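You operate a simulated robot arm through the tools that you are given. There is no shell and no other tool.

You run a simulated robot arm. Do the job below in one go: nothing can be reset, and whatever is moved stays where it is left.

JOB
Raise the grey machine's tank to the card's height and fill it.
Fine: the drain stands open; shut it before you fill; leave the other controls alone.

The check looks at the end state, three seconds after you hand in, the way a careful person would. Anything else that was tipped, shoved, dropped, spilled or broken makes it a failure.

ROBOT AND FRAMES
A 7-joint arm with a two-finger parallel gripper, fixed in place. Base frame: the origin is at the foot of the arm, x ahead of it, y to its left, z up; the work surface is at about z = 920. Units: mm, rad, N and s.
With the tool pointing down near the work surface it reaches from about 100 to 640 mm from the base axis. Its first joint turns from -1.152 to 1.152 rad. Payload 1.57 kg.
The TCP is the grasp point between the finger pads, 30 mm short of the fingertips. In the tool frame z runs along the fingers and y along their closing line. The gripper opens to 80 mm. The fingers are 17 mm wide and 12 mm thick; the gripper's body (40 by 82 mm) begins 80 mm behind the TCP.
Orientation is that of the tool frame in the base frame, as a unit quaternion [w, x, y, z]. With the fingers straight down and closing along the base's y, the tool's x points along the base's -x, its y along +y and its z along -z.

CONTROLS
- The arm moves only by the tool arm_command. Its argument "moves" is a list that holds one entry, the list of rows, each a list of 6 numbers: the shift along the tool's x, y, z in mm, then the turn, a rotation vector about the tool's x, y, z in rad. In form: [[[dx, dy, dz, rx, ry, rz], ...]]. A call has 1 to 20 rows; each row shifts and turns the commanded pose from where the row before left it, along the tool's axes as they then stand. "fingers" is the finger opening in mm, from 0 to 80, set as the call begins (left out, the last holds). A row lasts 0.2 s, in which the tool goes at most 50 mm and 0.15 rad; a call with a longer step from one row to the next is refused whole, and so is a gripper value outside its range. Where a pose cannot be reached the arm comes as near as it can. A force on the tool above 40 N (or 10 N above the force at the start of the call, whichever is more), or a blocked arm, ends the call early, and 0.2 s more pass. The fingers move at their own pace (about 72 mm/s each) and stop on an object; they squeeze with about 42 N. The grip force told is the motor's: it shows also when the fingers shut on nothing. Time passes only in rows, and 0.2 s behind the last, so rows that do not move let the fingers close. The reply holds the time, the measured pose of the TCP, the force on the tool along the base axes, the opening and the grip force, in the units named above and with some noise, with the torque about the TCP (base axes, N m) and any sound that the robot's microphone picked up.
- Cameras (640 x 400 px; columns grow to the right, rows downward): "scene" is fixed at [44.6, 431, 1411]; the picture's right is [-0.84, -0.54, 0.00], its down [-0.38, 0.58, -0.72] and it looks along [0.39, -0.60, -0.70] (base axes); focal length 214 px, centre (320, 200). "wrist" rides on the gripper at [72, -7, -122] in the tool frame; the picture's right is [0.09, 1.00, 0.00], its down [-0.84, 0.08, -0.54] and it looks along [-0.54, 0.05, 0.84] (tool axes); focal length 238 px, centre (320, 200). There is no depth. A picture from a camera that has moved, and an enlarged one, comes with that camera's place and axes in the base frame and with its lens.
- grab_frame(camera): a new picture of that camera. It takes no simulated time.
- zoom(camera, box): a new picture of the part [left, top, right, bottom] of that camera's present view, enlarged. It takes no simulated time.
- close_job(): hands the job in; it is judged then, once.

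Nothing tells you positions but the pictures and the camera data. Unless the task says otherwise, let go and move clear before handing in.

The tools are called after ">>>" as name(argument=value, ...) on one line, values as JSON. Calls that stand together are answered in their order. arm_command: Moves the arm, as the interface text tells. Its arguments: {"type":"object","properties":{"moves":{"type":"array","items":{"type":"array","items":{"type":"array","items":{"type":"number"}}}},"fingers":{"type":"number"}},"required":["moves"]} The other tools are called the same way: grab_frame (camera) takes a picture; zoom (camera, box) takes an enlarged picture of a part of a camera's view; close_job () hands the job in.

At the start:

```text
clock: 0.0
position: [317.8, -5.6, 1257.4]
orientation: [-0.001, 0.0, 1.0, -0.001]
contact_force: [0.7, -0.8, 1.0]
torque: [0.01, -0.02, 0.01]
width: 80.0
grip_force: 0.0
```

scene: 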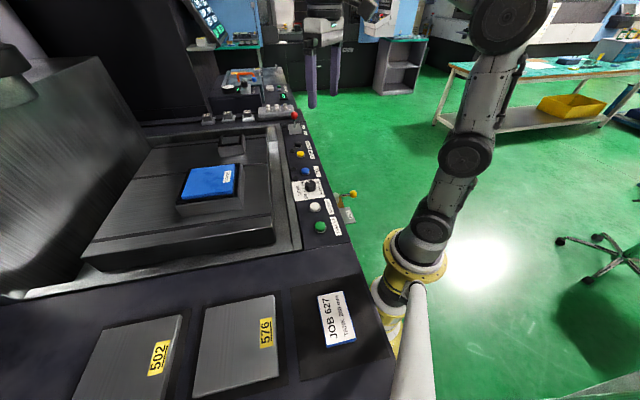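
wrist: 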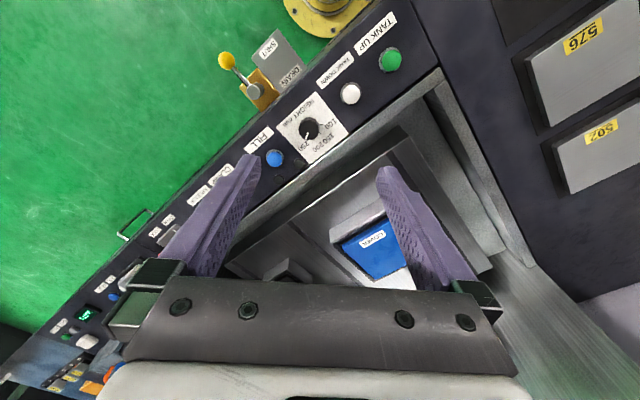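

I see a machine with a panel of buttons (TANK UP, TANK DOWN, a height dial, FILL, etc.), a drain lever with a yellow knob on the side, and a job card. I'll zoom in to read the labels before moving.

>>> zoom(camera="scene", box=[290, 270, 400, 360])

>>> zoom(camera="scene", box=[260, 130, 380, 245])

>>> zoom(camera="wrist", box=[200, 0, 440, 200])

>>> zoom(camera="wrist", box=[0, 180, 260, 400])

>>> zoom(camera="scene", box=[180, 40, 340, 160])

```text
4.44 times, centred on (345, 315) of scene
camera zoom: at [44.6, 431.0, 1411.0], right [-0.84, -0.54, 0.0], down [-0.38, 0.58, -0.72], along [0.39, -0.6, -0.7], focal length 953 px, centre (209, -311)
```

zoom: 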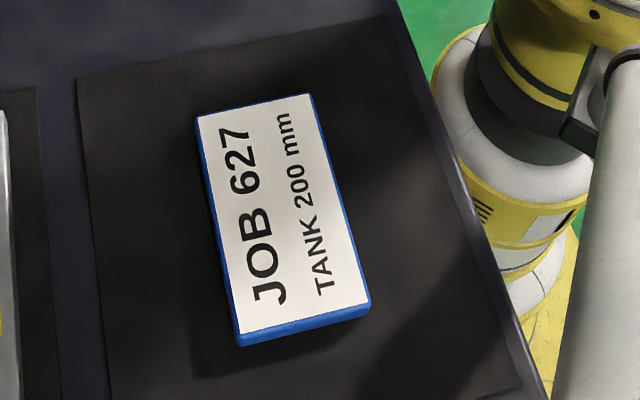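

```text
3.48 times, centred on (320, 188) of scene
camera zoom: at [44.6, 431.0, 1411.0], right [-0.84, -0.54, 0.0], down [-0.38, 0.58, -0.72], along [0.39, -0.6, -0.7], focal length 746 px, centre (320, 244)
```

zoom: 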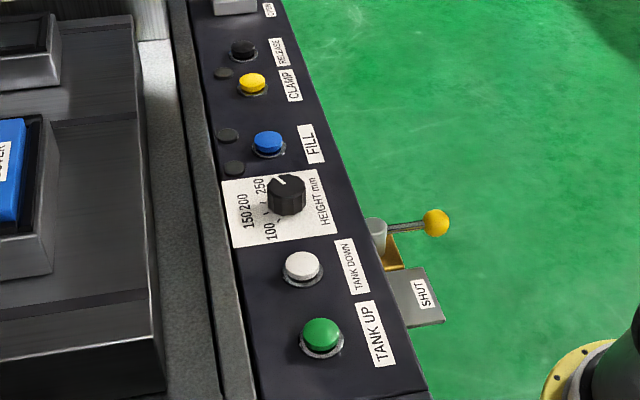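

```text
2.00 times, centred on (320, 100) of wrist
camera zoom: at [244.8, -10.5, 1378.1], right [-0.09, 1.0, 0.0], down [0.84, 0.08, 0.54], along [0.54, 0.05, -0.84], focal length 477 px, centre (320, 400)
```

zoom: 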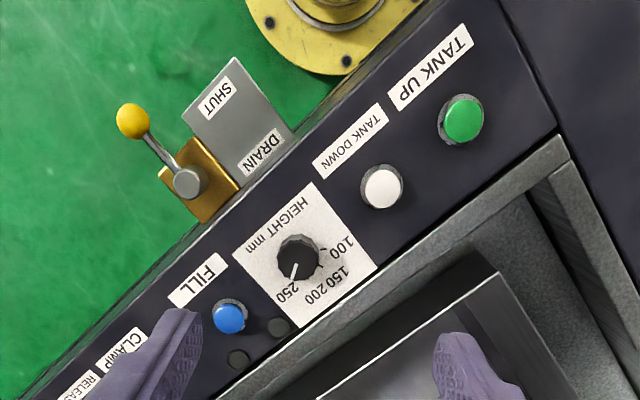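

```text
1.82 times, centred on (130, 290) of wrist
camera zoom: at [244.8, -10.5, 1378.1], right [-0.09, 1.0, 0.0], down [0.84, 0.08, 0.54], along [0.54, 0.05, -0.84], focal length 433 px, centre (666, 36)
```

zoom: 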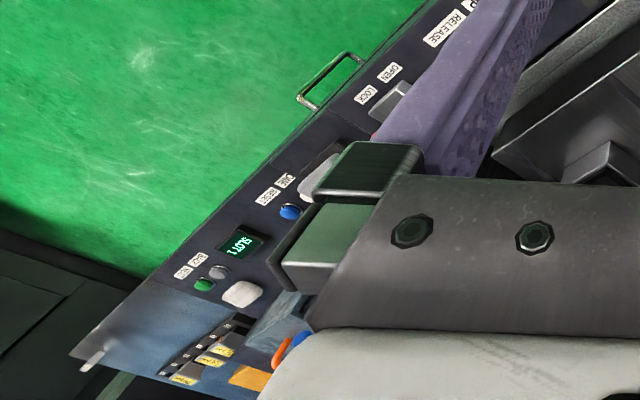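

```text
3.33 times, centred on (260, 100) of scene
camera zoom: at [44.6, 431.0, 1411.0], right [-0.84, -0.54, 0.0], down [-0.38, 0.58, -0.72], along [0.39, -0.6, -0.7], focal length 715 px, centre (520, 533)
```

zoom: 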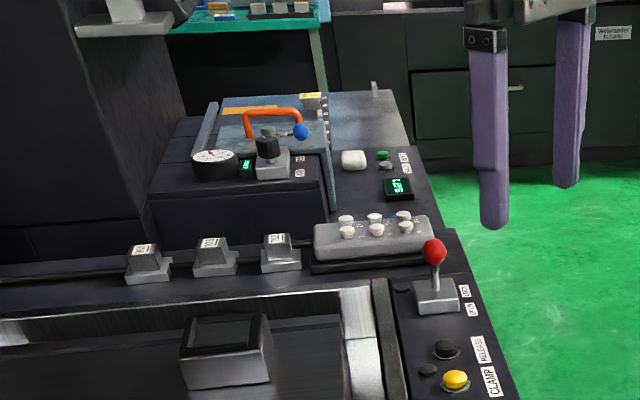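

The card reads TANK 200 mm, and the dial seems to point near 250. The drain lever sticks straight out from the machine, and the SHUT mark is on the TANK UP side. I'll take closer looks at the dial, the tank and the cover.

>>> zoom(camera="wrist", box=[260, 80, 360, 170])

>>> zoom(camera="scene", box=[280, 165, 340, 210])

>>> zoom(camera="scene", box=[60, 120, 300, 290])

>>> zoom(camera="scene", box=[320, 170, 380, 240])

>>> zoom(camera="wrist", box=[200, 10, 330, 110])

```text
4.44 times, centred on (310, 125) of wrist
camera zoom: at [244.8, -10.5, 1378.1], right [-0.09, 1.0, 0.0], down [0.84, 0.08, 0.54], along [0.54, 0.05, -0.84], focal length 1059 px, centre (364, 533)
```

zoom: 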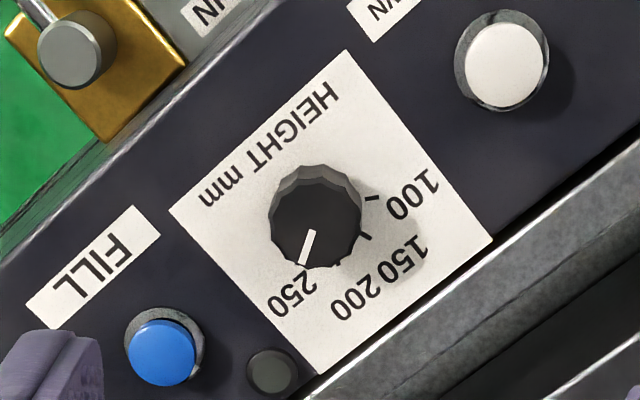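

```text
8.89 times, centred on (310, 188) of scene
camera zoom: at [44.6, 431.0, 1411.0], right [-0.84, -0.54, 0.0], down [-0.38, 0.58, -0.72], along [0.39, -0.6, -0.7], focal length 1906 px, centre (409, 311)
```

zoom: 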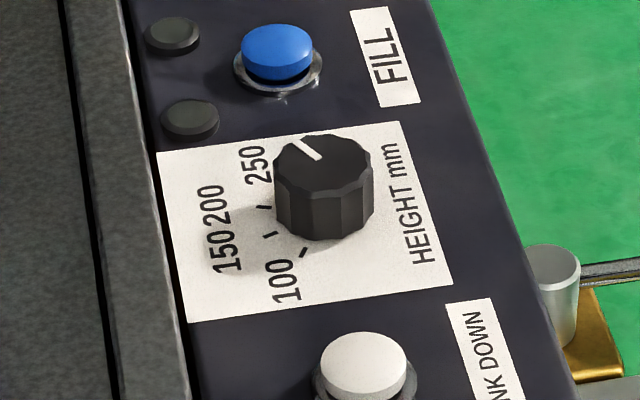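

```text
2.35 times, centred on (180, 205) of scene
camera zoom: at [44.6, 431.0, 1411.0], right [-0.84, -0.54, 0.0], down [-0.38, 0.58, -0.72], along [0.39, -0.6, -0.7], focal length 505 px, centre (649, 188)
```

zoom: 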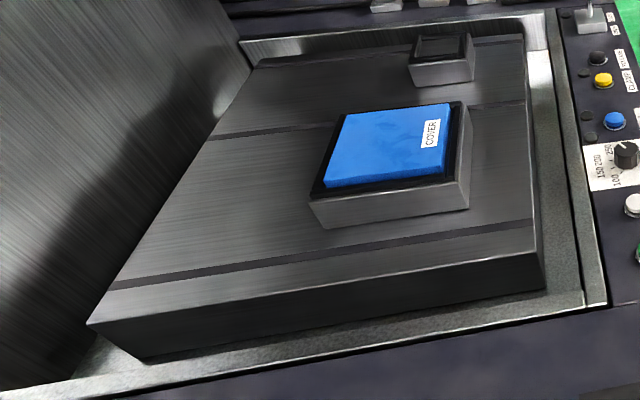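

```text
5.71 times, centred on (350, 205) of scene
camera zoom: at [44.6, 431.0, 1411.0], right [-0.84, -0.54, 0.0], down [-0.38, 0.58, -0.72], along [0.39, -0.6, -0.7], focal length 1226 px, centre (149, 171)
```

zoom: 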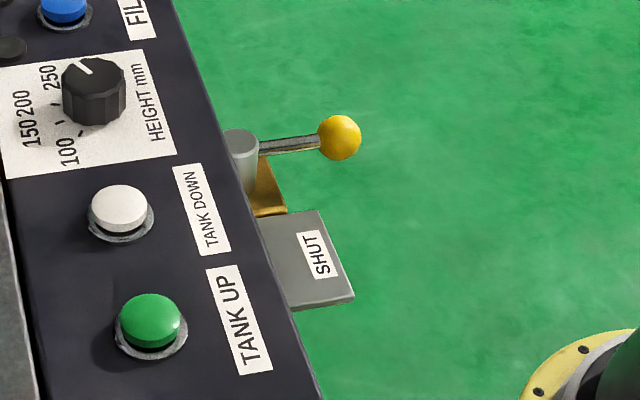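

```text
4.00 times, centred on (265, 60) of wrist
camera zoom: at [244.8, -10.5, 1378.1], right [-0.09, 1.0, 0.0], down [0.84, 0.08, 0.54], along [0.54, 0.05, -0.84], focal length 953 px, centre (540, 760)
```

zoom: 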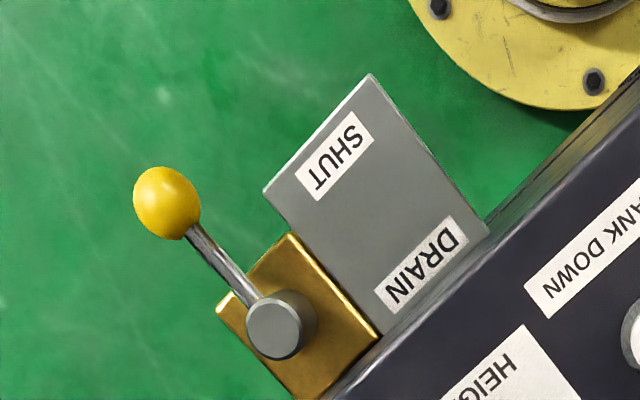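

The card calls for 200 mm and the dial points at 250. The drain lever's pivot looks to be near (342, -151, 801), with its knob near (289, -209, 791). I'll turn the tool 45° to line up with the machine edge and drop to get a closer look at the panel.

>>> arm_command(moves=[[[0, 0, 0, 0, 0, -0.1309], [0, 0, 0, 0, 0, -0.1309], [0, 0, 0, 0, 0, -0.1309], [0, 0, 0, 0, 0, -0.1309], [0, 0, 0, 0, 0, -0.1309], [0, 0, 0, 0, 0, -0.1309], [13.4, -10, 41.4, 0, 0, 0], [13.4, -10, 41.4, 0, 0, 0], [13.4, -10, 41.4, 0, 0, 0], [13.4, -10, 41.4, 0, 0, 0], [13.4, -10, 41.4, 0, 0, 0]]])

>>> grab_frame(camera="wrist")

>>> grab_frame(camera="scene")

```text
clock: 2.4
position: [305.0, -86.4, 1050.4]
orientation: [0.0, -0.383, 0.924, -0.001]
contact_force: [-0.1, -0.7, -0.7]
torque: [0.03, 0.01, -0.01]
width: 80.2
grip_force: 0.0
```

```text
taken
camera wrist: at [257.6, -140.7, 1170.8], right [-0.77, 0.64, 0.0], down [0.54, 0.65, 0.54], along [0.35, 0.42, -0.84], focal length 238 px, centre (320, 200)
```

wrist: 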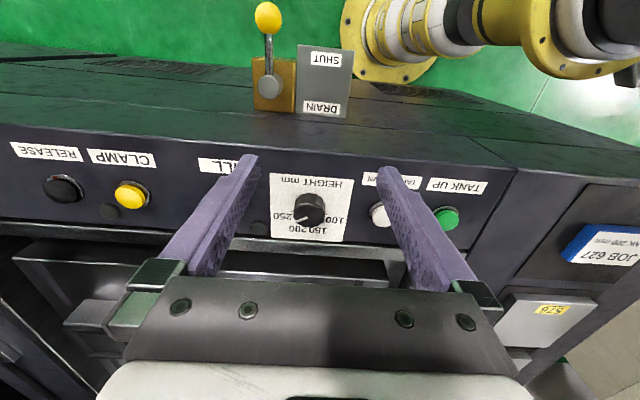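

```text
taken
```

scene: 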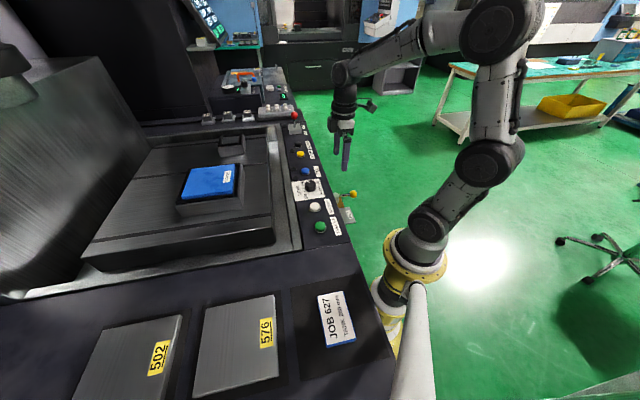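

The drain pivot works out to about (343, -150, 801) and the knob to about (289, -208, 791), with the plate about 40 mm lower. I'll zoom on the drain and dial before pushing anything.

>>> zoom(camera="wrist", box=[220, 0, 380, 130])

>>> zoom(camera="wrist", box=[250, 160, 370, 250])

>>> zoom(camera="scene", box=[290, 70, 410, 230])

```text
3.08 times, centred on (300, 65) of wrist
camera zoom: at [257.6, -140.7, 1170.8], right [-0.77, 0.64, 0.0], down [0.54, 0.65, 0.54], along [0.35, 0.42, -0.84], focal length 733 px, centre (382, 615)
```

zoom: 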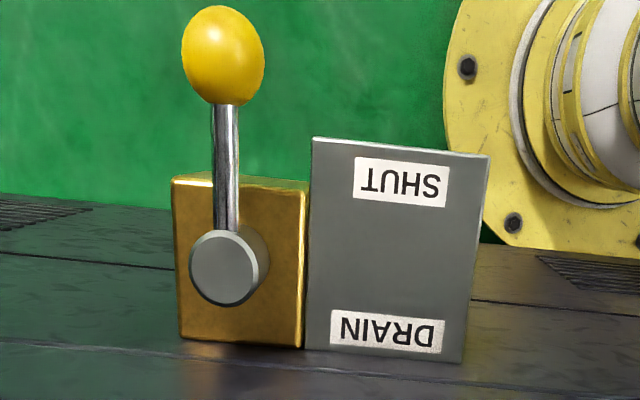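

```text
4.44 times, centred on (310, 205) of wrist
camera zoom: at [257.6, -140.7, 1170.8], right [-0.77, 0.64, 0.0], down [0.54, 0.65, 0.54], along [0.35, 0.42, -0.84], focal length 1059 px, centre (364, 178)
```

zoom: 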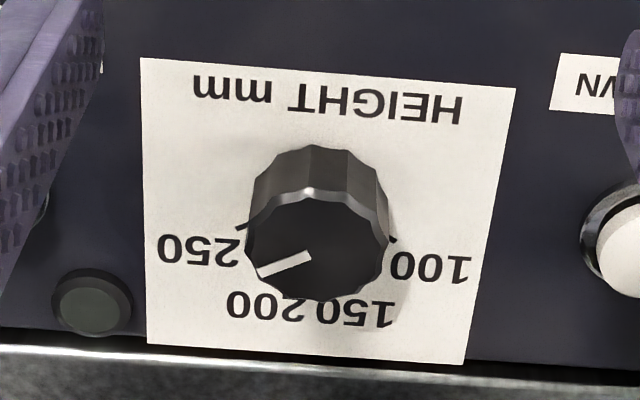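

```text
2.50 times, centred on (350, 150) of scene
camera zoom: at [44.6, 431.0, 1411.0], right [-0.84, -0.54, 0.0], down [-0.38, 0.58, -0.72], along [0.39, -0.6, -0.7], focal length 536 px, centre (245, 325)
```

zoom: 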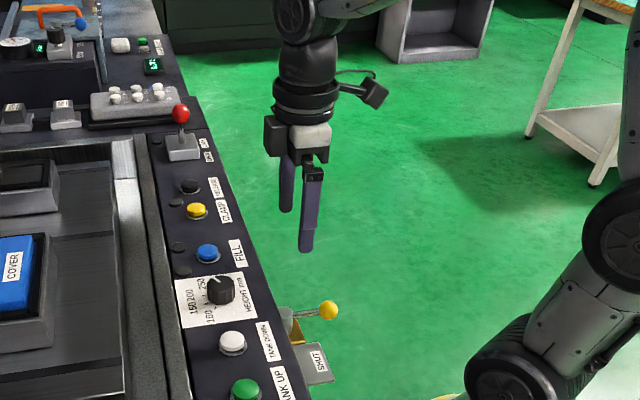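

The lever rod lies along the outward direction at about z 796, with the label plate lower at about z 762. I'll close the fingers, move to the side of the rod away from SHUT, and descend beside it.

>>> arm_command(moves=[[[22.2, -37.1, 0, 0, 0, 0], [22.2, -37.1, 0, 0, 0, 0], [22.2, -37.1, 0, 0, 0, 0], [0, 0, 40, 0, 0, 0], [0, 0, 40, 0, 0, 0], [0, 0, 40, 0, 0, 0], [0, 0, 40, 0, 0, 0], [0, 0, 0, 0, 0, 0]]], fingers=0)

>>> grab_frame(camera="wrist")

>>> zoom(camera="scene", box=[290, 130, 410, 230])

```text
clock: 4.2
position: [338.0, -211.0, 889.5]
orientation: [-0.001, -0.382, 0.924, 0.0]
contact_force: [-0.2, -0.8, -0.7]
torque: [0.0, 0.0, 0.02]
width: 0.2
grip_force: 21.2
```

```text
taken
camera wrist: at [289.9, -265.8, 1011.0], right [-0.77, 0.64, 0.0], down [0.54, 0.65, 0.54], along [0.35, 0.42, -0.84], focal length 238 px, centre (320, 200)
```

wrist: 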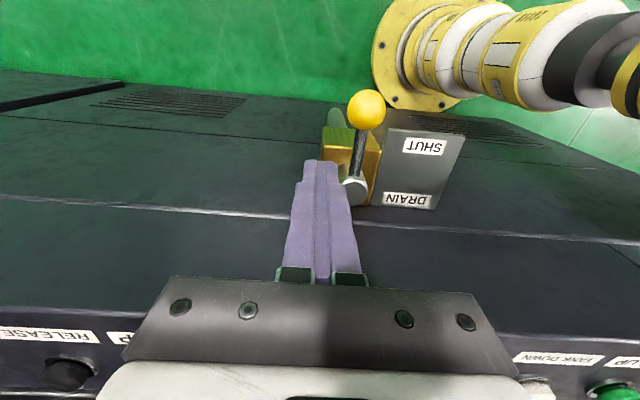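

```text
4.00 times, centred on (350, 180) of scene
camera zoom: at [44.6, 431.0, 1411.0], right [-0.84, -0.54, 0.0], down [-0.38, 0.58, -0.72], along [0.39, -0.6, -0.7], focal length 858 px, centre (200, 280)
```

zoom: 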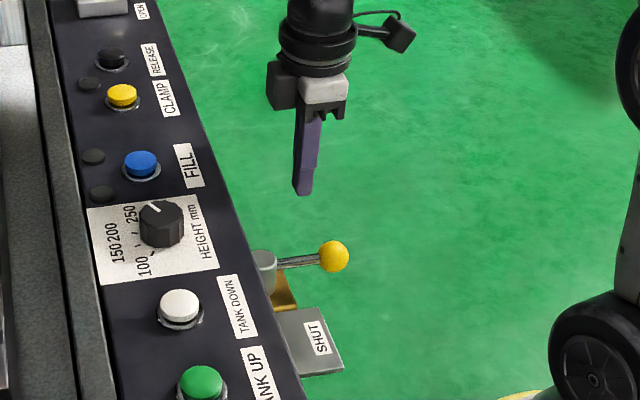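

The fingers are beside the lever, roughly at e=388, above lever height. There's a grey-green shape just behind the yellow knob that I want to identify before going down.

>>> zoom(camera="wrist", box=[270, 80, 470, 220])

>>> zoom(camera="scene", box=[320, 170, 380, 240])

```text
2.86 times, centred on (370, 150) of wrist
camera zoom: at [289.9, -265.8, 1011.0], right [-0.77, 0.64, 0.0], down [0.54, 0.65, 0.54], along [0.35, 0.42, -0.84], focal length 681 px, centre (177, 343)
```

zoom: 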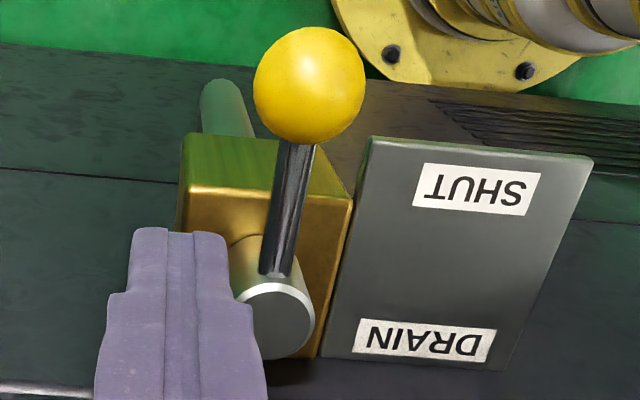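

```text
5.71 times, centred on (350, 205) of scene
camera zoom: at [44.6, 431.0, 1411.0], right [-0.84, -0.54, 0.0], down [-0.38, 0.58, -0.72], along [0.39, -0.6, -0.7], focal length 1226 px, centre (149, 171)
```

zoom: 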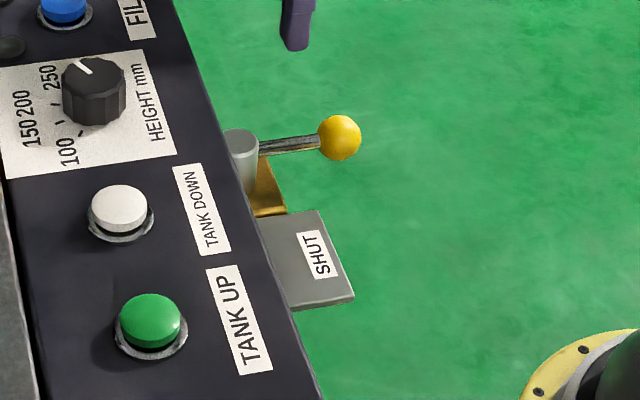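

That shape is the drain pipe coming out below the gold valve body, whose top is at about z 765. The rod sits at about z 798. I'll go down to TCP z of about 812 and start swinging the lever toward SHUT.

>>> arm_command(moves=[[[0, 0, 39, 0, 0, 0], [0, 0, 38.5, 0, 0, 0], [0, 0, 0, 0, 0, 0], [-1.4, 11.2, 0, 0, 0, 0], [-1.3, 11.2, 0, 0, 0, 0], [1.7, 5.3, 0, 0, 0, 0], [1.7, 5.2, 0, 0, 0, 0], [0.2, 6, 0, 0, 0, 0], [0.2, 6, 0, 0, 0, 0]]], fingers=0)

>>> grab_frame(camera="wrist")

>>> zoom(camera="scene", box=[290, 130, 410, 230])

```text
clock: 6.2
position: [305.0, -181.5, 813.0]
orientation: [0.0, -0.383, 0.924, 0.0]
contact_force: [4.0, -2.8, 2.0]
torque: [-0.02, -0.06, -0.03]
width: 0.2
grip_force: 21.4
```

```text
taken
camera wrist: at [258.3, -236.1, 934.2], right [-0.77, 0.64, 0.0], down [0.54, 0.65, 0.54], along [0.35, 0.42, -0.84], focal length 238 px, centre (320, 200)
```

wrist: 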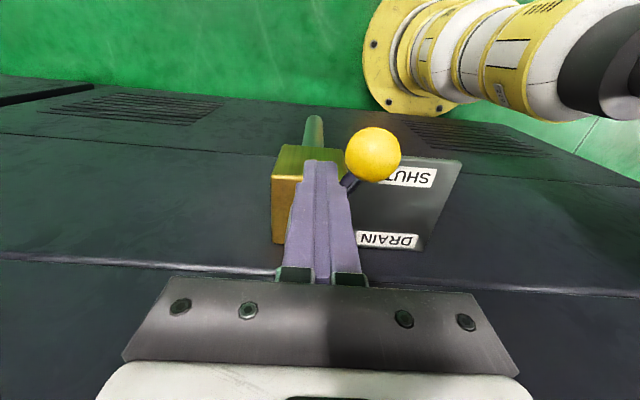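

```text
4.00 times, centred on (350, 180) of scene
camera zoom: at [44.7, 431.0, 1411.0], right [-0.84, -0.54, 0.0], down [-0.38, 0.58, -0.72], along [0.39, -0.6, -0.7], focal length 858 px, centre (200, 280)
```

zoom: 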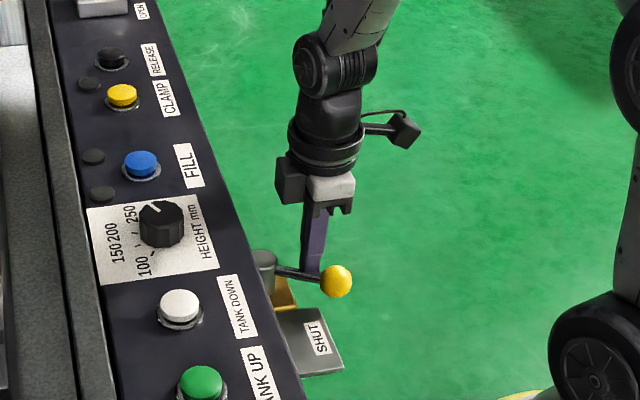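

The lever is swinging toward SHUT with about 5 N. I'll carry on along the arc.

>>> arm_command(moves=[[[-1.6, 6.3, 0, 0, 0, 0], [-1.6, 6.2, 0, 0, 0, 0], [-3.6, 5.9, 0, 0, 0, 0], [-3.6, 5.9, 0, 0, 0, 0], [-5.5, 4.8, 0, 0, 0, 0], [-5.5, 4.7, 0, 0, 0, 0], [-4.7, 1.9, 0, 0, 0, 0], [-4.6, 1.9, 0, 0, 0, 0]]], fingers=0)

>>> grab_frame(camera="wrist")

>>> zoom(camera="scene", box=[290, 130, 410, 230])

```text
clock: 8.0
position: [300.3, -133.7, 812.5]
orientation: [-0.001, -0.383, 0.924, 0.001]
contact_force: [-0.7, -0.9, -0.3]
torque: [0.03, -0.01, -0.01]
width: 0.0
grip_force: 21.5
```

```text
taken
camera wrist: at [253.5, -188.7, 933.8], right [-0.77, 0.64, 0.0], down [0.54, 0.65, 0.54], along [0.35, 0.42, -0.84], focal length 238 px, centre (320, 200)
```

wrist: 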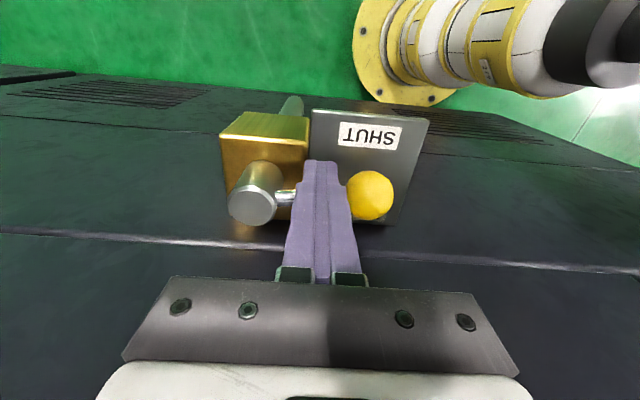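

```text
4.00 times, centred on (350, 180) of scene
camera zoom: at [44.6, 431.0, 1411.0], right [-0.84, -0.54, 0.0], down [-0.38, 0.58, -0.72], along [0.39, -0.6, -0.7], focal length 858 px, centre (200, 280)
```

zoom: 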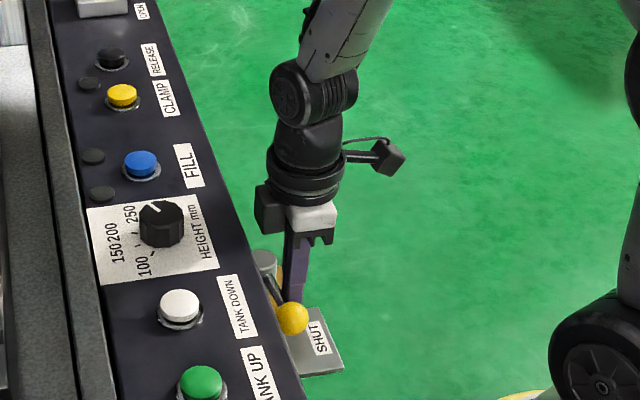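

The lever is at about 80° now. I'll push in short steps until it seats.

>>> arm_command(moves=[[[-2.5, 0.5, 0, 0, 0, 0], [-2.5, 0.5, 0, 0, 0, 0], [-2, 0.5, 0, 0, 0, 0], [0, 0, 0, 0, 0, 0]]], fingers=0)

>>> zoom(camera="wrist", box=[200, 80, 460, 250])

```text
clock: 9.0
position: [304.0, -127.7, 812.0]
orientation: [0.0, -0.382, 0.924, 0.0]
contact_force: [-6.2, -9.1, 1.6]
torque: [-0.17, 0.0, -0.01]
width: 0.0
grip_force: 20.7
```

```text
2.35 times, centred on (330, 165) of wrist
camera zoom: at [256.7, -183.3, 933.4], right [-0.77, 0.64, 0.0], down [0.54, 0.65, 0.54], along [0.35, 0.42, -0.84], focal length 561 px, centre (296, 282)
```

zoom: 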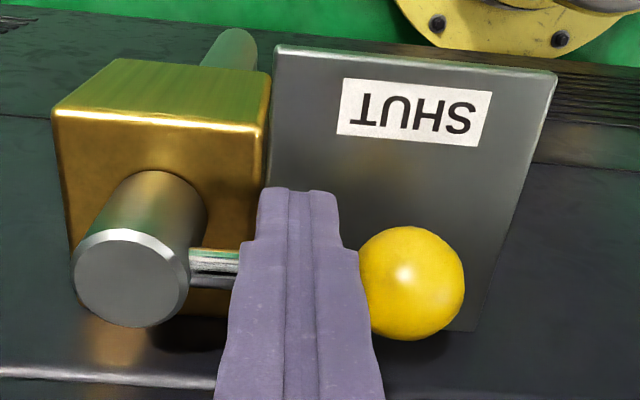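

The reaction has risen to about 11 N and the lever looks parallel to the wall. One small extra push will show whether it's against its stop.

>>> arm_command(moves=[[[-1.5, 0, 0, 0, 0, 0], [-1.5, 0, 0, 0, 0, 0], [0, 0, 0, 0, 0, 0]]], fingers=0)

>>> zoom(camera="wrist", box=[200, 80, 460, 250])

```text
clock: 9.6
position: [302.9, -127.7, 813.3]
orientation: [-0.001, -0.383, 0.924, 0.001]
contact_force: [-5.6, -11.8, 3.0]
torque: [-0.14, 0.14, 0.01]
width: 0.2
grip_force: 21.5
stopped in row 2: the force on the tool passed its limit at 44 N (the readings are from after the stop); the commanded pose is now the measured one
```

```text
2.35 times, centred on (330, 165) of wrist
camera zoom: at [257.0, -183.1, 933.6], right [-0.77, 0.64, 0.0], down [0.54, 0.65, 0.54], along [0.34, 0.42, -0.84], focal length 561 px, centre (296, 282)
```

zoom: 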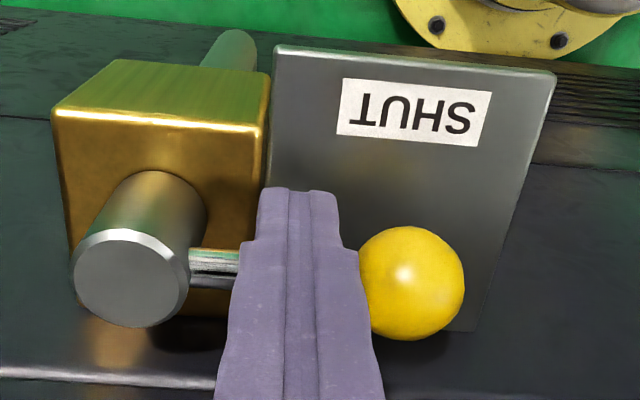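

The push hit a hard stop, so the lever is seated at SHUT. I'll back straight out from the wall, rise, and check the lever from above.

>>> arm_command(moves=[[[10, 0, 0, 0, 0, 0], [25, 0, 0, 0, 0, 0], [0, 0, -40, 0, 0, 0], [0, 0, -45, 0, 0, 0], [0, 0, -45, 0, 0, 0], [0, 0, -45, 0, 0, 0], [0, 0, -45, 0, 0, 0], [0, 0, -20, 0, 0, 0]]], fingers=0)

>>> grab_frame(camera="wrist")

>>> zoom(camera="scene", box=[290, 130, 410, 230])

```text
clock: 11.4
position: [278.6, -151.9, 1053.0]
orientation: [-0.001, -0.383, 0.924, 0.001]
contact_force: [0.4, 0.8, 0.2]
torque: [0.01, 0.01, 0.01]
width: 0.2
grip_force: 20.9
```

```text
taken
camera wrist: at [232.0, -205.4, 1174.3], right [-0.77, 0.64, 0.0], down [0.54, 0.65, 0.54], along [0.34, 0.42, -0.84], focal length 238 px, centre (320, 200)
```

wrist: 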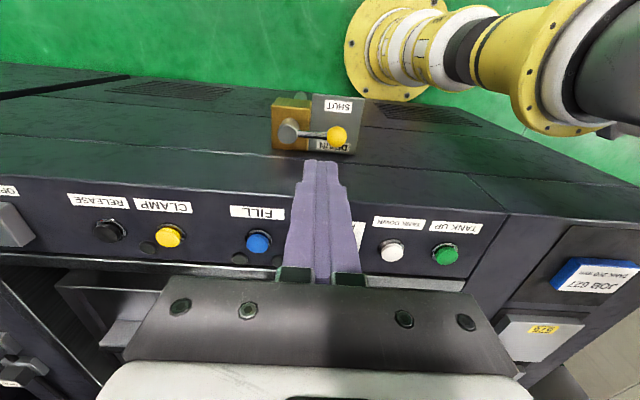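

```text
4.00 times, centred on (350, 180) of scene
camera zoom: at [44.6, 431.0, 1411.0], right [-0.84, -0.54, 0.0], down [-0.38, 0.58, -0.72], along [0.39, -0.6, -0.7], focal length 858 px, centre (200, 280)
```

zoom: 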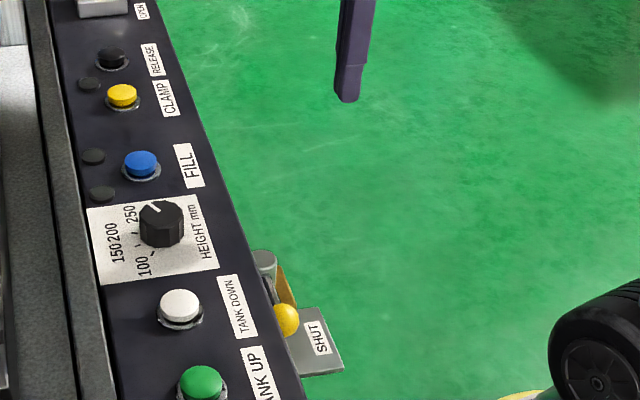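

The drain lever now lies along the wall over the plate. Next is the dial near (373, -19), top at about z 950. I'll turn the tool back by 40°, open the fingers and go above it to check alignment.

>>> arm_command(moves=[[[0, 0, 0, 0, 0, 0.1396], [0, 0, 0, 0, 0, 0.1396], [0, 0, 0, 0, 0, 0.1396], [0, 0, 0, 0, 0, 0.1396], [0, 0, 0, 0, 0, 0.1396], [-26.4, 31.05, 0, 0, 0, 0], [-26.4, 31.05, 0, 0, 0, 0], [-26.4, 31.05, 20, 0, 0, 0], [-26.4, 31.05, 23, 0, 0, 0], [0, 0, 0, 0, 0, 0]]], fingers=64)

>>> grab_frame(camera="wrist")

>>> zoom(camera="wrist", box=[250, 90, 390, 190])

>>> zoom(camera="scene", box=[260, 130, 380, 230])

```text
clock: 13.6
position: [371.3, -18.4, 1012.6]
orientation: [-0.001, -0.044, 0.999, 0.0]
contact_force: [0.2, -0.3, -0.6]
torque: [-0.01, -0.01, -0.01]
width: 63.8
grip_force: 0.0
```

```text
taken
camera wrist: at [300.0, -30.5, 1132.9], right [-0.18, 0.98, 0.0], down [0.83, 0.15, 0.54], along [0.53, 0.1, -0.84], focal length 238 px, centre (320, 200)
```

wrist: 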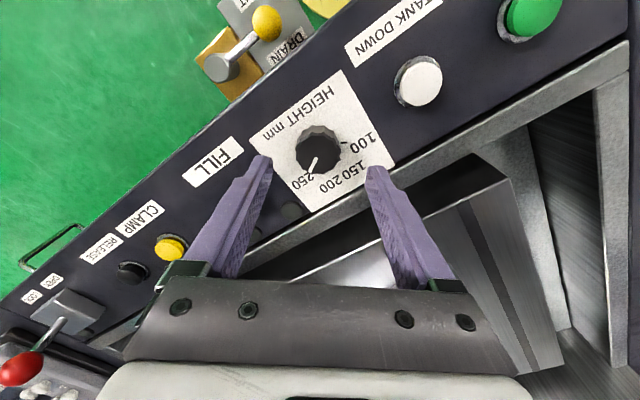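

```text
4.00 times, centred on (320, 140) of wrist
camera zoom: at [300.0, -30.5, 1132.9], right [-0.18, 0.98, 0.0], down [0.83, 0.15, 0.54], along [0.53, 0.1, -0.84], focal length 953 px, centre (320, 440)
```

zoom: 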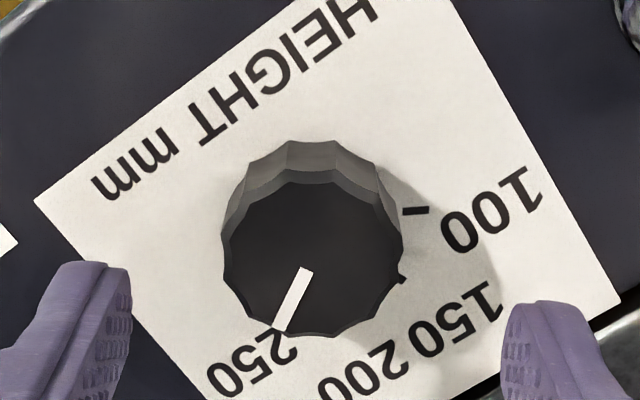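

```text
4.00 times, centred on (320, 180) of scene
camera zoom: at [44.6, 431.0, 1411.0], right [-0.84, -0.54, 0.0], down [-0.38, 0.58, -0.72], along [0.39, -0.6, -0.7], focal length 858 px, centre (320, 280)
```

zoom: 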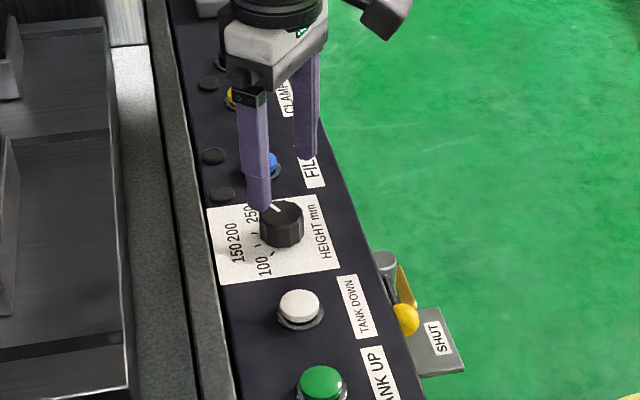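

The TCP is nearly centred over the knob (centre about (372.5, -18)), which is about 37 mm across. I'll descend so the tips stay above the panel, then close on the knob.

>>> arm_command(moves=[[[-0.6, 0, 18, 0, 0, 0], [-0.6, 0, 18, 0, 0, 0], [0, 0, 16, 0, 0, 0], [0, 0, 0, 0, 0, 0]]], fingers=64)

>>> grab_frame(camera="wrist")

>>> zoom(camera="scene", box=[270, 150, 350, 220])

```text
clock: 14.6
position: [374.0, -20.7, 958.6]
orientation: [-0.001, -0.044, 0.999, 0.0]
contact_force: [0.3, 0.8, 0.1]
torque: [-0.02, 0.03, 0.01]
width: 63.8
grip_force: 0.0
```

```text
taken
camera wrist: at [303.5, -32.3, 1079.3], right [-0.18, 0.98, 0.0], down [0.83, 0.15, 0.54], along [0.53, 0.1, -0.84], focal length 238 px, centre (320, 200)
```

wrist: 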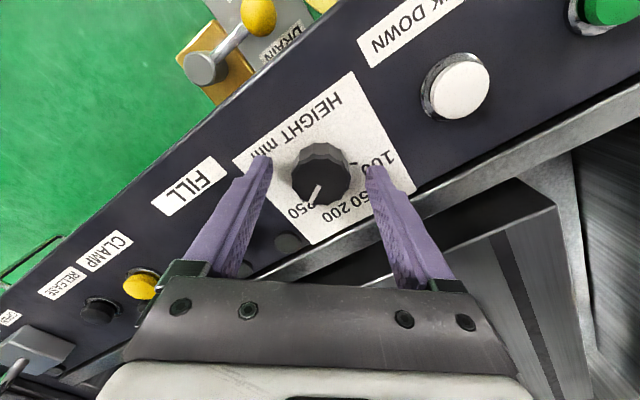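

```text
5.71 times, centred on (310, 185) of scene
camera zoom: at [44.6, 431.0, 1411.0], right [-0.84, -0.54, 0.0], down [-0.38, 0.58, -0.72], along [0.39, -0.6, -0.7], focal length 1226 px, centre (377, 286)
```

zoom: 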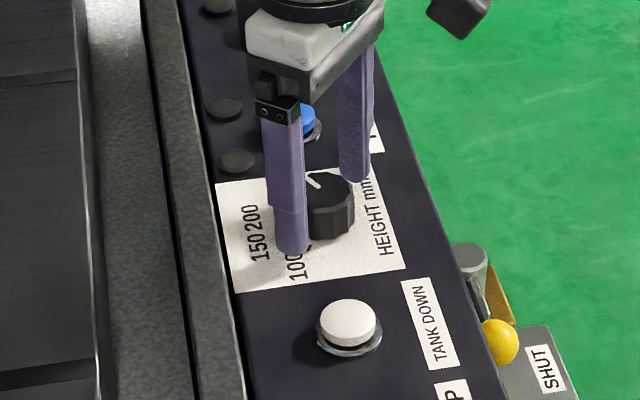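

The knob is centred between the fingers. I'll close on it now.

>>> arm_command(moves=[[[0, 0, 0, 0, 0, 0], [0, 0, 0, 0, 0, 0], [0, 0, 0, 0, 0, 0]]], fingers=30)

>>> zoom(camera="wrist", box=[230, 100, 410, 230])

```text
clock: 15.4
position: [373.6, -19.7, 957.3]
orientation: [-0.001, -0.043, 0.999, 0.0]
contact_force: [-0.5, 6.1, -1.8]
torque: [-0.09, -0.17, -0.01]
width: 37.6
grip_force: 43.7
```

```text
3.08 times, centred on (320, 165) of wrist
camera zoom: at [303.4, -31.8, 1079.5], right [-0.18, 0.98, 0.0], down [0.83, 0.15, 0.54], along [0.53, 0.1, -0.84], focal length 733 px, centre (320, 308)
```

zoom: 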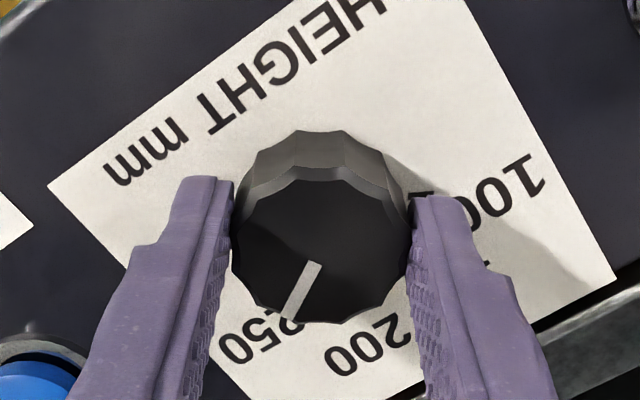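

The knob is gripped at 37.6 mm. I'll turn it about 38° counter-clockwise, seen from above, toward 200.

>>> arm_command(moves=[[[0, 0.4, 0, 0, 0, -0.11], [0, 0.3, 0, 0, 0, -0.11], [0, 0, 0, 0, 0, -0.11], [0, 0, 0, 0, 0, -0.11], [0, 0, 0, 0, 0, -0.11], [0, 0, 0, 0, 0, -0.11], [0, 0, 0, 0, 0, 0]]], fingers=30)

>>> zoom(camera="wrist", box=[230, 100, 410, 230])

>>> zoom(camera="scene", box=[270, 150, 350, 220])

```text
clock: 17.0
position: [376.2, -20.9, 958.4]
orientation: [0.0, -0.365, 0.931, -0.001]
contact_force: [-9.1, -23.7, 17.1]
torque: [0.27, -0.16, -0.02]
width: 37.7
grip_force: 43.8
```

```text
3.08 times, centred on (320, 165) of wrist
camera zoom: at [326.4, -73.2, 1079.4], right [-0.75, 0.67, 0.0], down [0.56, 0.63, 0.54], along [0.36, 0.4, -0.84], focal length 733 px, centre (320, 308)
```

zoom: 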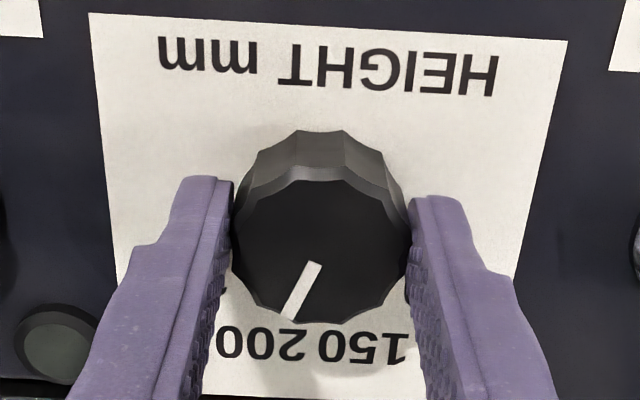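

```text
5.71 times, centred on (310, 185) of scene
camera zoom: at [44.2, 430.4, 1411.2], right [-0.84, -0.54, 0.0], down [-0.38, 0.59, -0.72], along [0.39, -0.6, -0.7], focal length 1226 px, centre (377, 286)
```

zoom: 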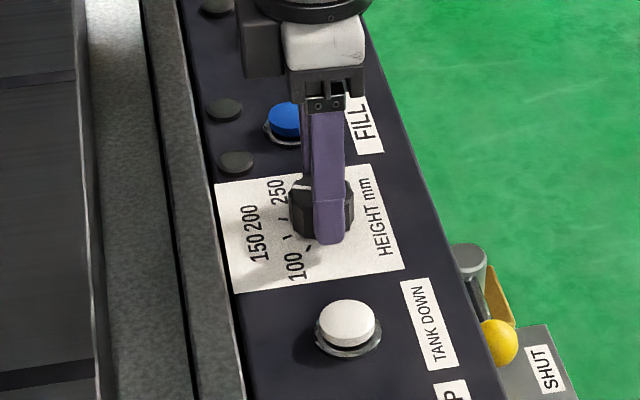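

The pointer turned with the fingers and now sits about 19° off the panel's inner axis, right around the 200 tick. I'll let go, rise, and check the alignment from above.

>>> arm_command(moves=[[[0, 0, 0, 0, 0, 0], [0, 0, 0, 0, 0, 0], [0, 0, -15, 0, 0, 0], [0, 0, -20, 0, 0, 0], [0, 0, -25, 0, 0, 0], [0, 0, 0, 0, 0, 0]]], fingers=64)

>>> zoom(camera="wrist", box=[250, 90, 390, 190])

>>> grab_frame(camera="wrist")

>>> zoom(camera="scene", box=[280, 165, 340, 210])

```text
clock: 18.4
position: [376.1, -18.8, 1017.5]
orientation: [-0.001, -0.365, 0.931, 0.0]
contact_force: [-0.1, -0.5, -0.2]
torque: [0.01, -0.03, 0.01]
width: 64.1
grip_force: 0.0
```

```text
4.00 times, centred on (320, 140) of wrist
camera zoom: at [328.5, -71.8, 1138.3], right [-0.74, 0.67, 0.0], down [0.56, 0.63, 0.54], along [0.36, 0.4, -0.84], focal length 953 px, centre (320, 440)
```

zoom: 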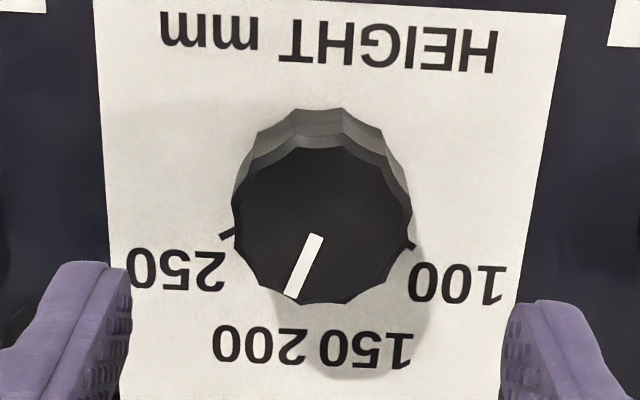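

```text
taken
camera wrist: at [328.5, -71.8, 1138.3], right [-0.74, 0.67, 0.0], down [0.56, 0.63, 0.54], along [0.36, 0.4, -0.84], focal length 238 px, centre (320, 200)
```

wrist: 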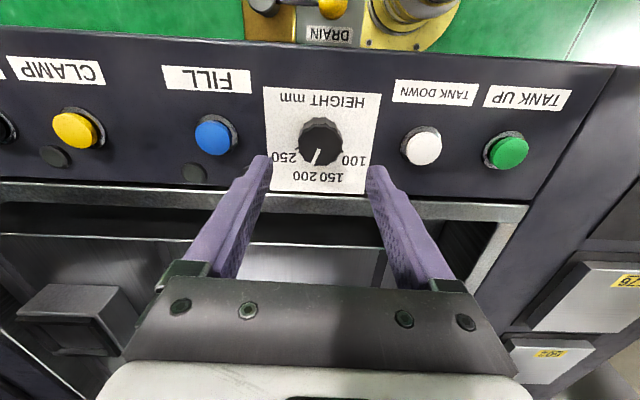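

```text
8.89 times, centred on (310, 188) of scene
camera zoom: at [44.6, 431.0, 1411.0], right [-0.84, -0.54, 0.0], down [-0.38, 0.58, -0.72], along [0.39, -0.6, -0.7], focal length 1906 px, centre (409, 311)
```

zoom: 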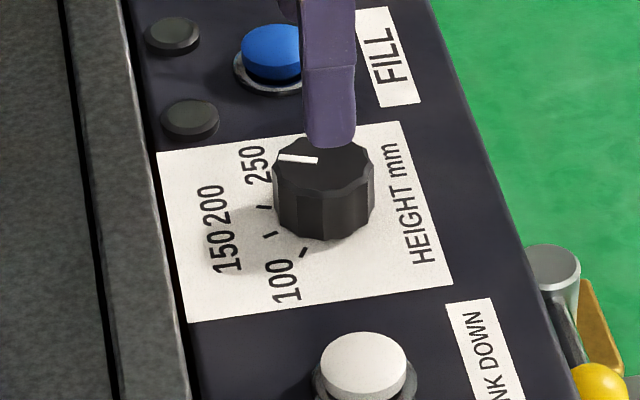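

The pointer looks close to 200, but parallax from the knob's height makes it hard to be sure. I'll put the wrist camera straight above the dial and check the pointer against the ticks from there.

>>> arm_command(moves=[[[0, 0, -41, 0, 0, 0], [0, 0, -41.5, 0, 0, 0], [-35.3, 3.6, 0, 0, 0, 0], [-35.3, 3.7, 0, 0, 0, 0], [0, 0, 0, 0, 0, 0]]], fingers=64)

>>> grab_frame(camera="wrist")

>>> zoom(camera="wrist", box=[275, 15, 365, 75])

```text
clock: 19.6
position: [423.8, 34.9, 1100.8]
orientation: [-0.001, -0.365, 0.931, 0.0]
contact_force: [-0.3, 0.3, 0.7]
torque: [0.01, 0.0, -0.02]
width: 64.0
grip_force: 0.0
```

```text
taken
camera wrist: at [374.9, -19.0, 1221.6], right [-0.74, 0.67, 0.0], down [0.56, 0.63, 0.54], along [0.36, 0.4, -0.84], focal length 238 px, centre (320, 200)
```

wrist: 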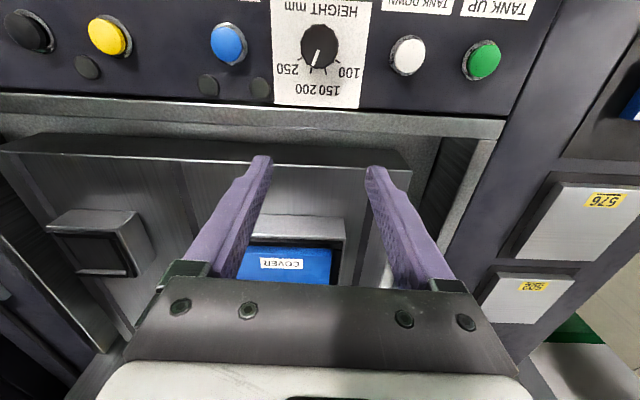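

```text
6.67 times, centred on (320, 45) of wrist
camera zoom: at [374.9, -19.0, 1221.6], right [-0.74, 0.67, 0.0], down [0.56, 0.63, 0.54], along [0.36, 0.4, -0.84], focal length 1589 px, centre (320, 1233)
```

zoom: 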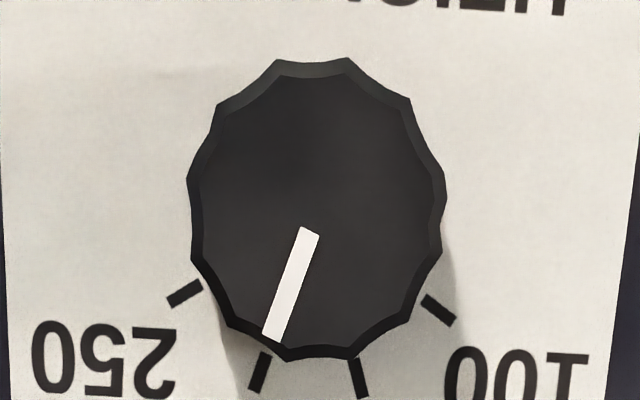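

From directly overhead, the pointer (about 22°) lines up with the 200 tick (about 22.5°), so the dial is set. Next I'll close the fingers and go above TANK UP, near (254, 103).

>>> arm_command(moves=[[[15.74, 32.98, 18.2, 0, 0, 0], [15.74, 32.98, 18.2, 0, 0, 0], [15.74, 32.98, 18.2, 0, 0, 0], [15.74, 32.98, 18.2, 0, 0, 0], [15.74, 32.98, 18.2, 0, 0, 0], [0, 0, 0, 0, 0, 0], [0, 0, 0, 0, 0, 0]]], fingers=0)

>>> grab_frame(camera="wrist")

>>> zoom(camera="wrist", box=[220, 80, 420, 220])

>>> grab_frame(camera="scene")

```text
clock: 21.2
position: [254.4, 101.2, 1008.3]
orientation: [-0.001, -0.365, 0.931, 0.0]
contact_force: [1.0, -0.1, -0.1]
torque: [0.02, 0.01, 0.02]
width: 0.0
grip_force: 21.2
```

```text
taken
camera wrist: at [206.1, 48.8, 1128.3], right [-0.74, 0.67, 0.0], down [0.56, 0.63, 0.54], along [0.36, 0.4, -0.84], focal length 238 px, centre (320, 200)
```

wrist: 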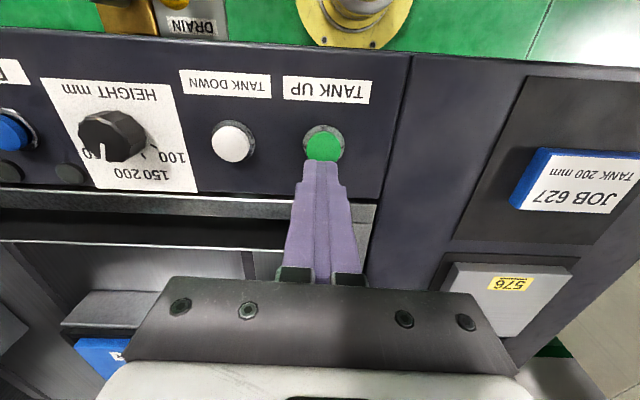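

```text
2.86 times, centred on (320, 150) of wrist
camera zoom: at [206.1, 48.8, 1128.3], right [-0.74, 0.67, 0.0], down [0.56, 0.63, 0.54], along [0.36, 0.4, -0.84], focal length 681 px, centre (320, 343)
```

zoom: 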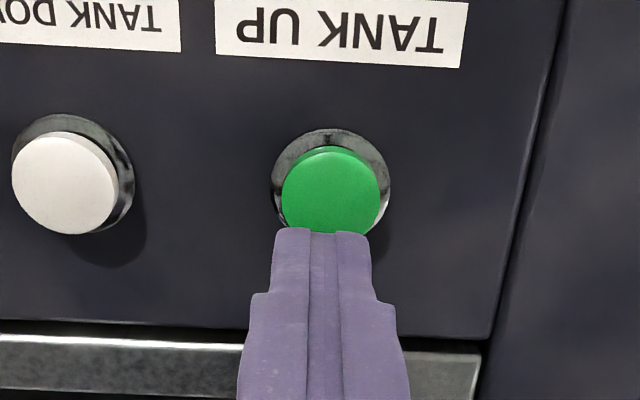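

```text
taken
```

scene: 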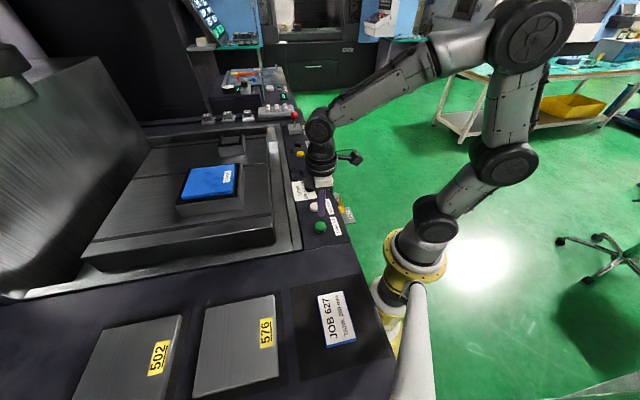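

I'm over the green button; it is about 3 mm to the tool's +y, so I'll correct that. Then I'll bring the tips down to just above the button top at about z 934.

>>> arm_command(moves=[[[1, 2.8, 15, 0, 0, 0], [0, 0, 15, 0, 0, 0], [0, 0, 9, 0, 0, 0], [0, 0, 0, 0, 0, 0]]], fingers=0)

>>> zoom(camera="wrist", box=[220, 80, 420, 220])

>>> zoom(camera="scene", box=[280, 170, 380, 250])

```text
clock: 22.2
position: [250.3, 104.6, 967.5]
orientation: [-0.001, -0.365, 0.931, 0.0]
contact_force: [-0.3, 0.3, 0.0]
torque: [-0.03, 0.0, -0.02]
width: 0.0
grip_force: 22.0
```

```text
2.86 times, centred on (320, 150) of wrist
camera zoom: at [202.5, 52.4, 1089.2], right [-0.74, 0.67, 0.0], down [0.56, 0.63, 0.54], along [0.36, 0.4, -0.84], focal length 681 px, centre (320, 343)
```

zoom: 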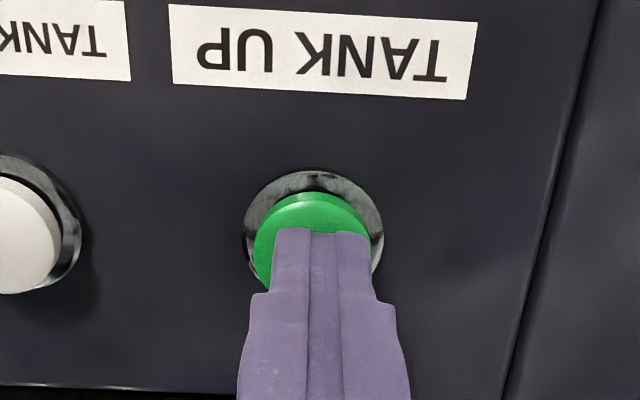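

```text
5.00 times, centred on (330, 210) of scene
camera zoom: at [44.6, 431.0, 1411.0], right [-0.84, -0.54, 0.0], down [-0.38, 0.58, -0.72], along [0.39, -0.6, -0.7], focal length 1072 px, centre (270, 150)
```

zoom: 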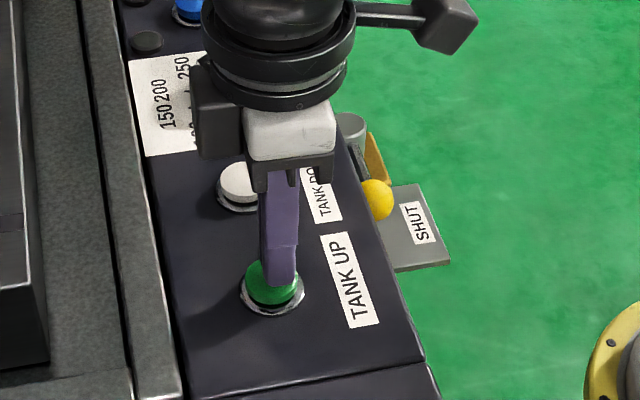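

The closed fingertips are just above the green button. I'll press in small steps and watch for force, sound and tank motion.

>>> arm_command(moves=[[[0, -1.5, 2, 0, 0, 0], [0, 0, 2, 0, 0, 0], [0, 0, 2, 0, 0, 0], [0, 0, 1.5, 0, 0, 0], [0, 0, 0, 0, 0, 0]]], fingers=0)

>>> grab_frame(camera="scene")

>>> zoom(camera="wrist", box=[220, 80, 420, 220])

```text
clock: 23.4
position: [250.5, 101.7, 963.6]
orientation: [-0.001, -0.365, 0.931, 0.0]
contact_force: [0.6, 0.4, 2.2]
torque: [0.02, -0.01, -0.03]
width: 0.2
grip_force: 21.7
```

```text
taken
```

scene: 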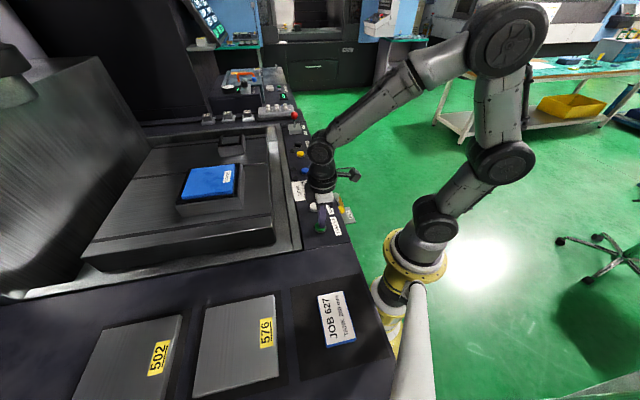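

```text
2.86 times, centred on (320, 150) of wrist
camera zoom: at [202.2, 50.9, 1083.7], right [-0.74, 0.67, 0.0], down [0.56, 0.63, 0.54], along [0.36, 0.4, -0.84], focal length 681 px, centre (320, 343)
```

zoom: 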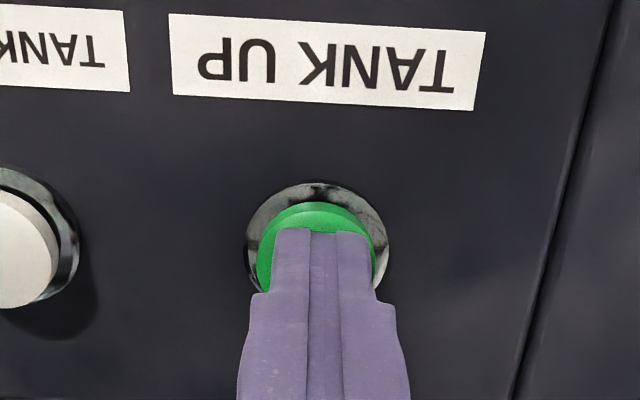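

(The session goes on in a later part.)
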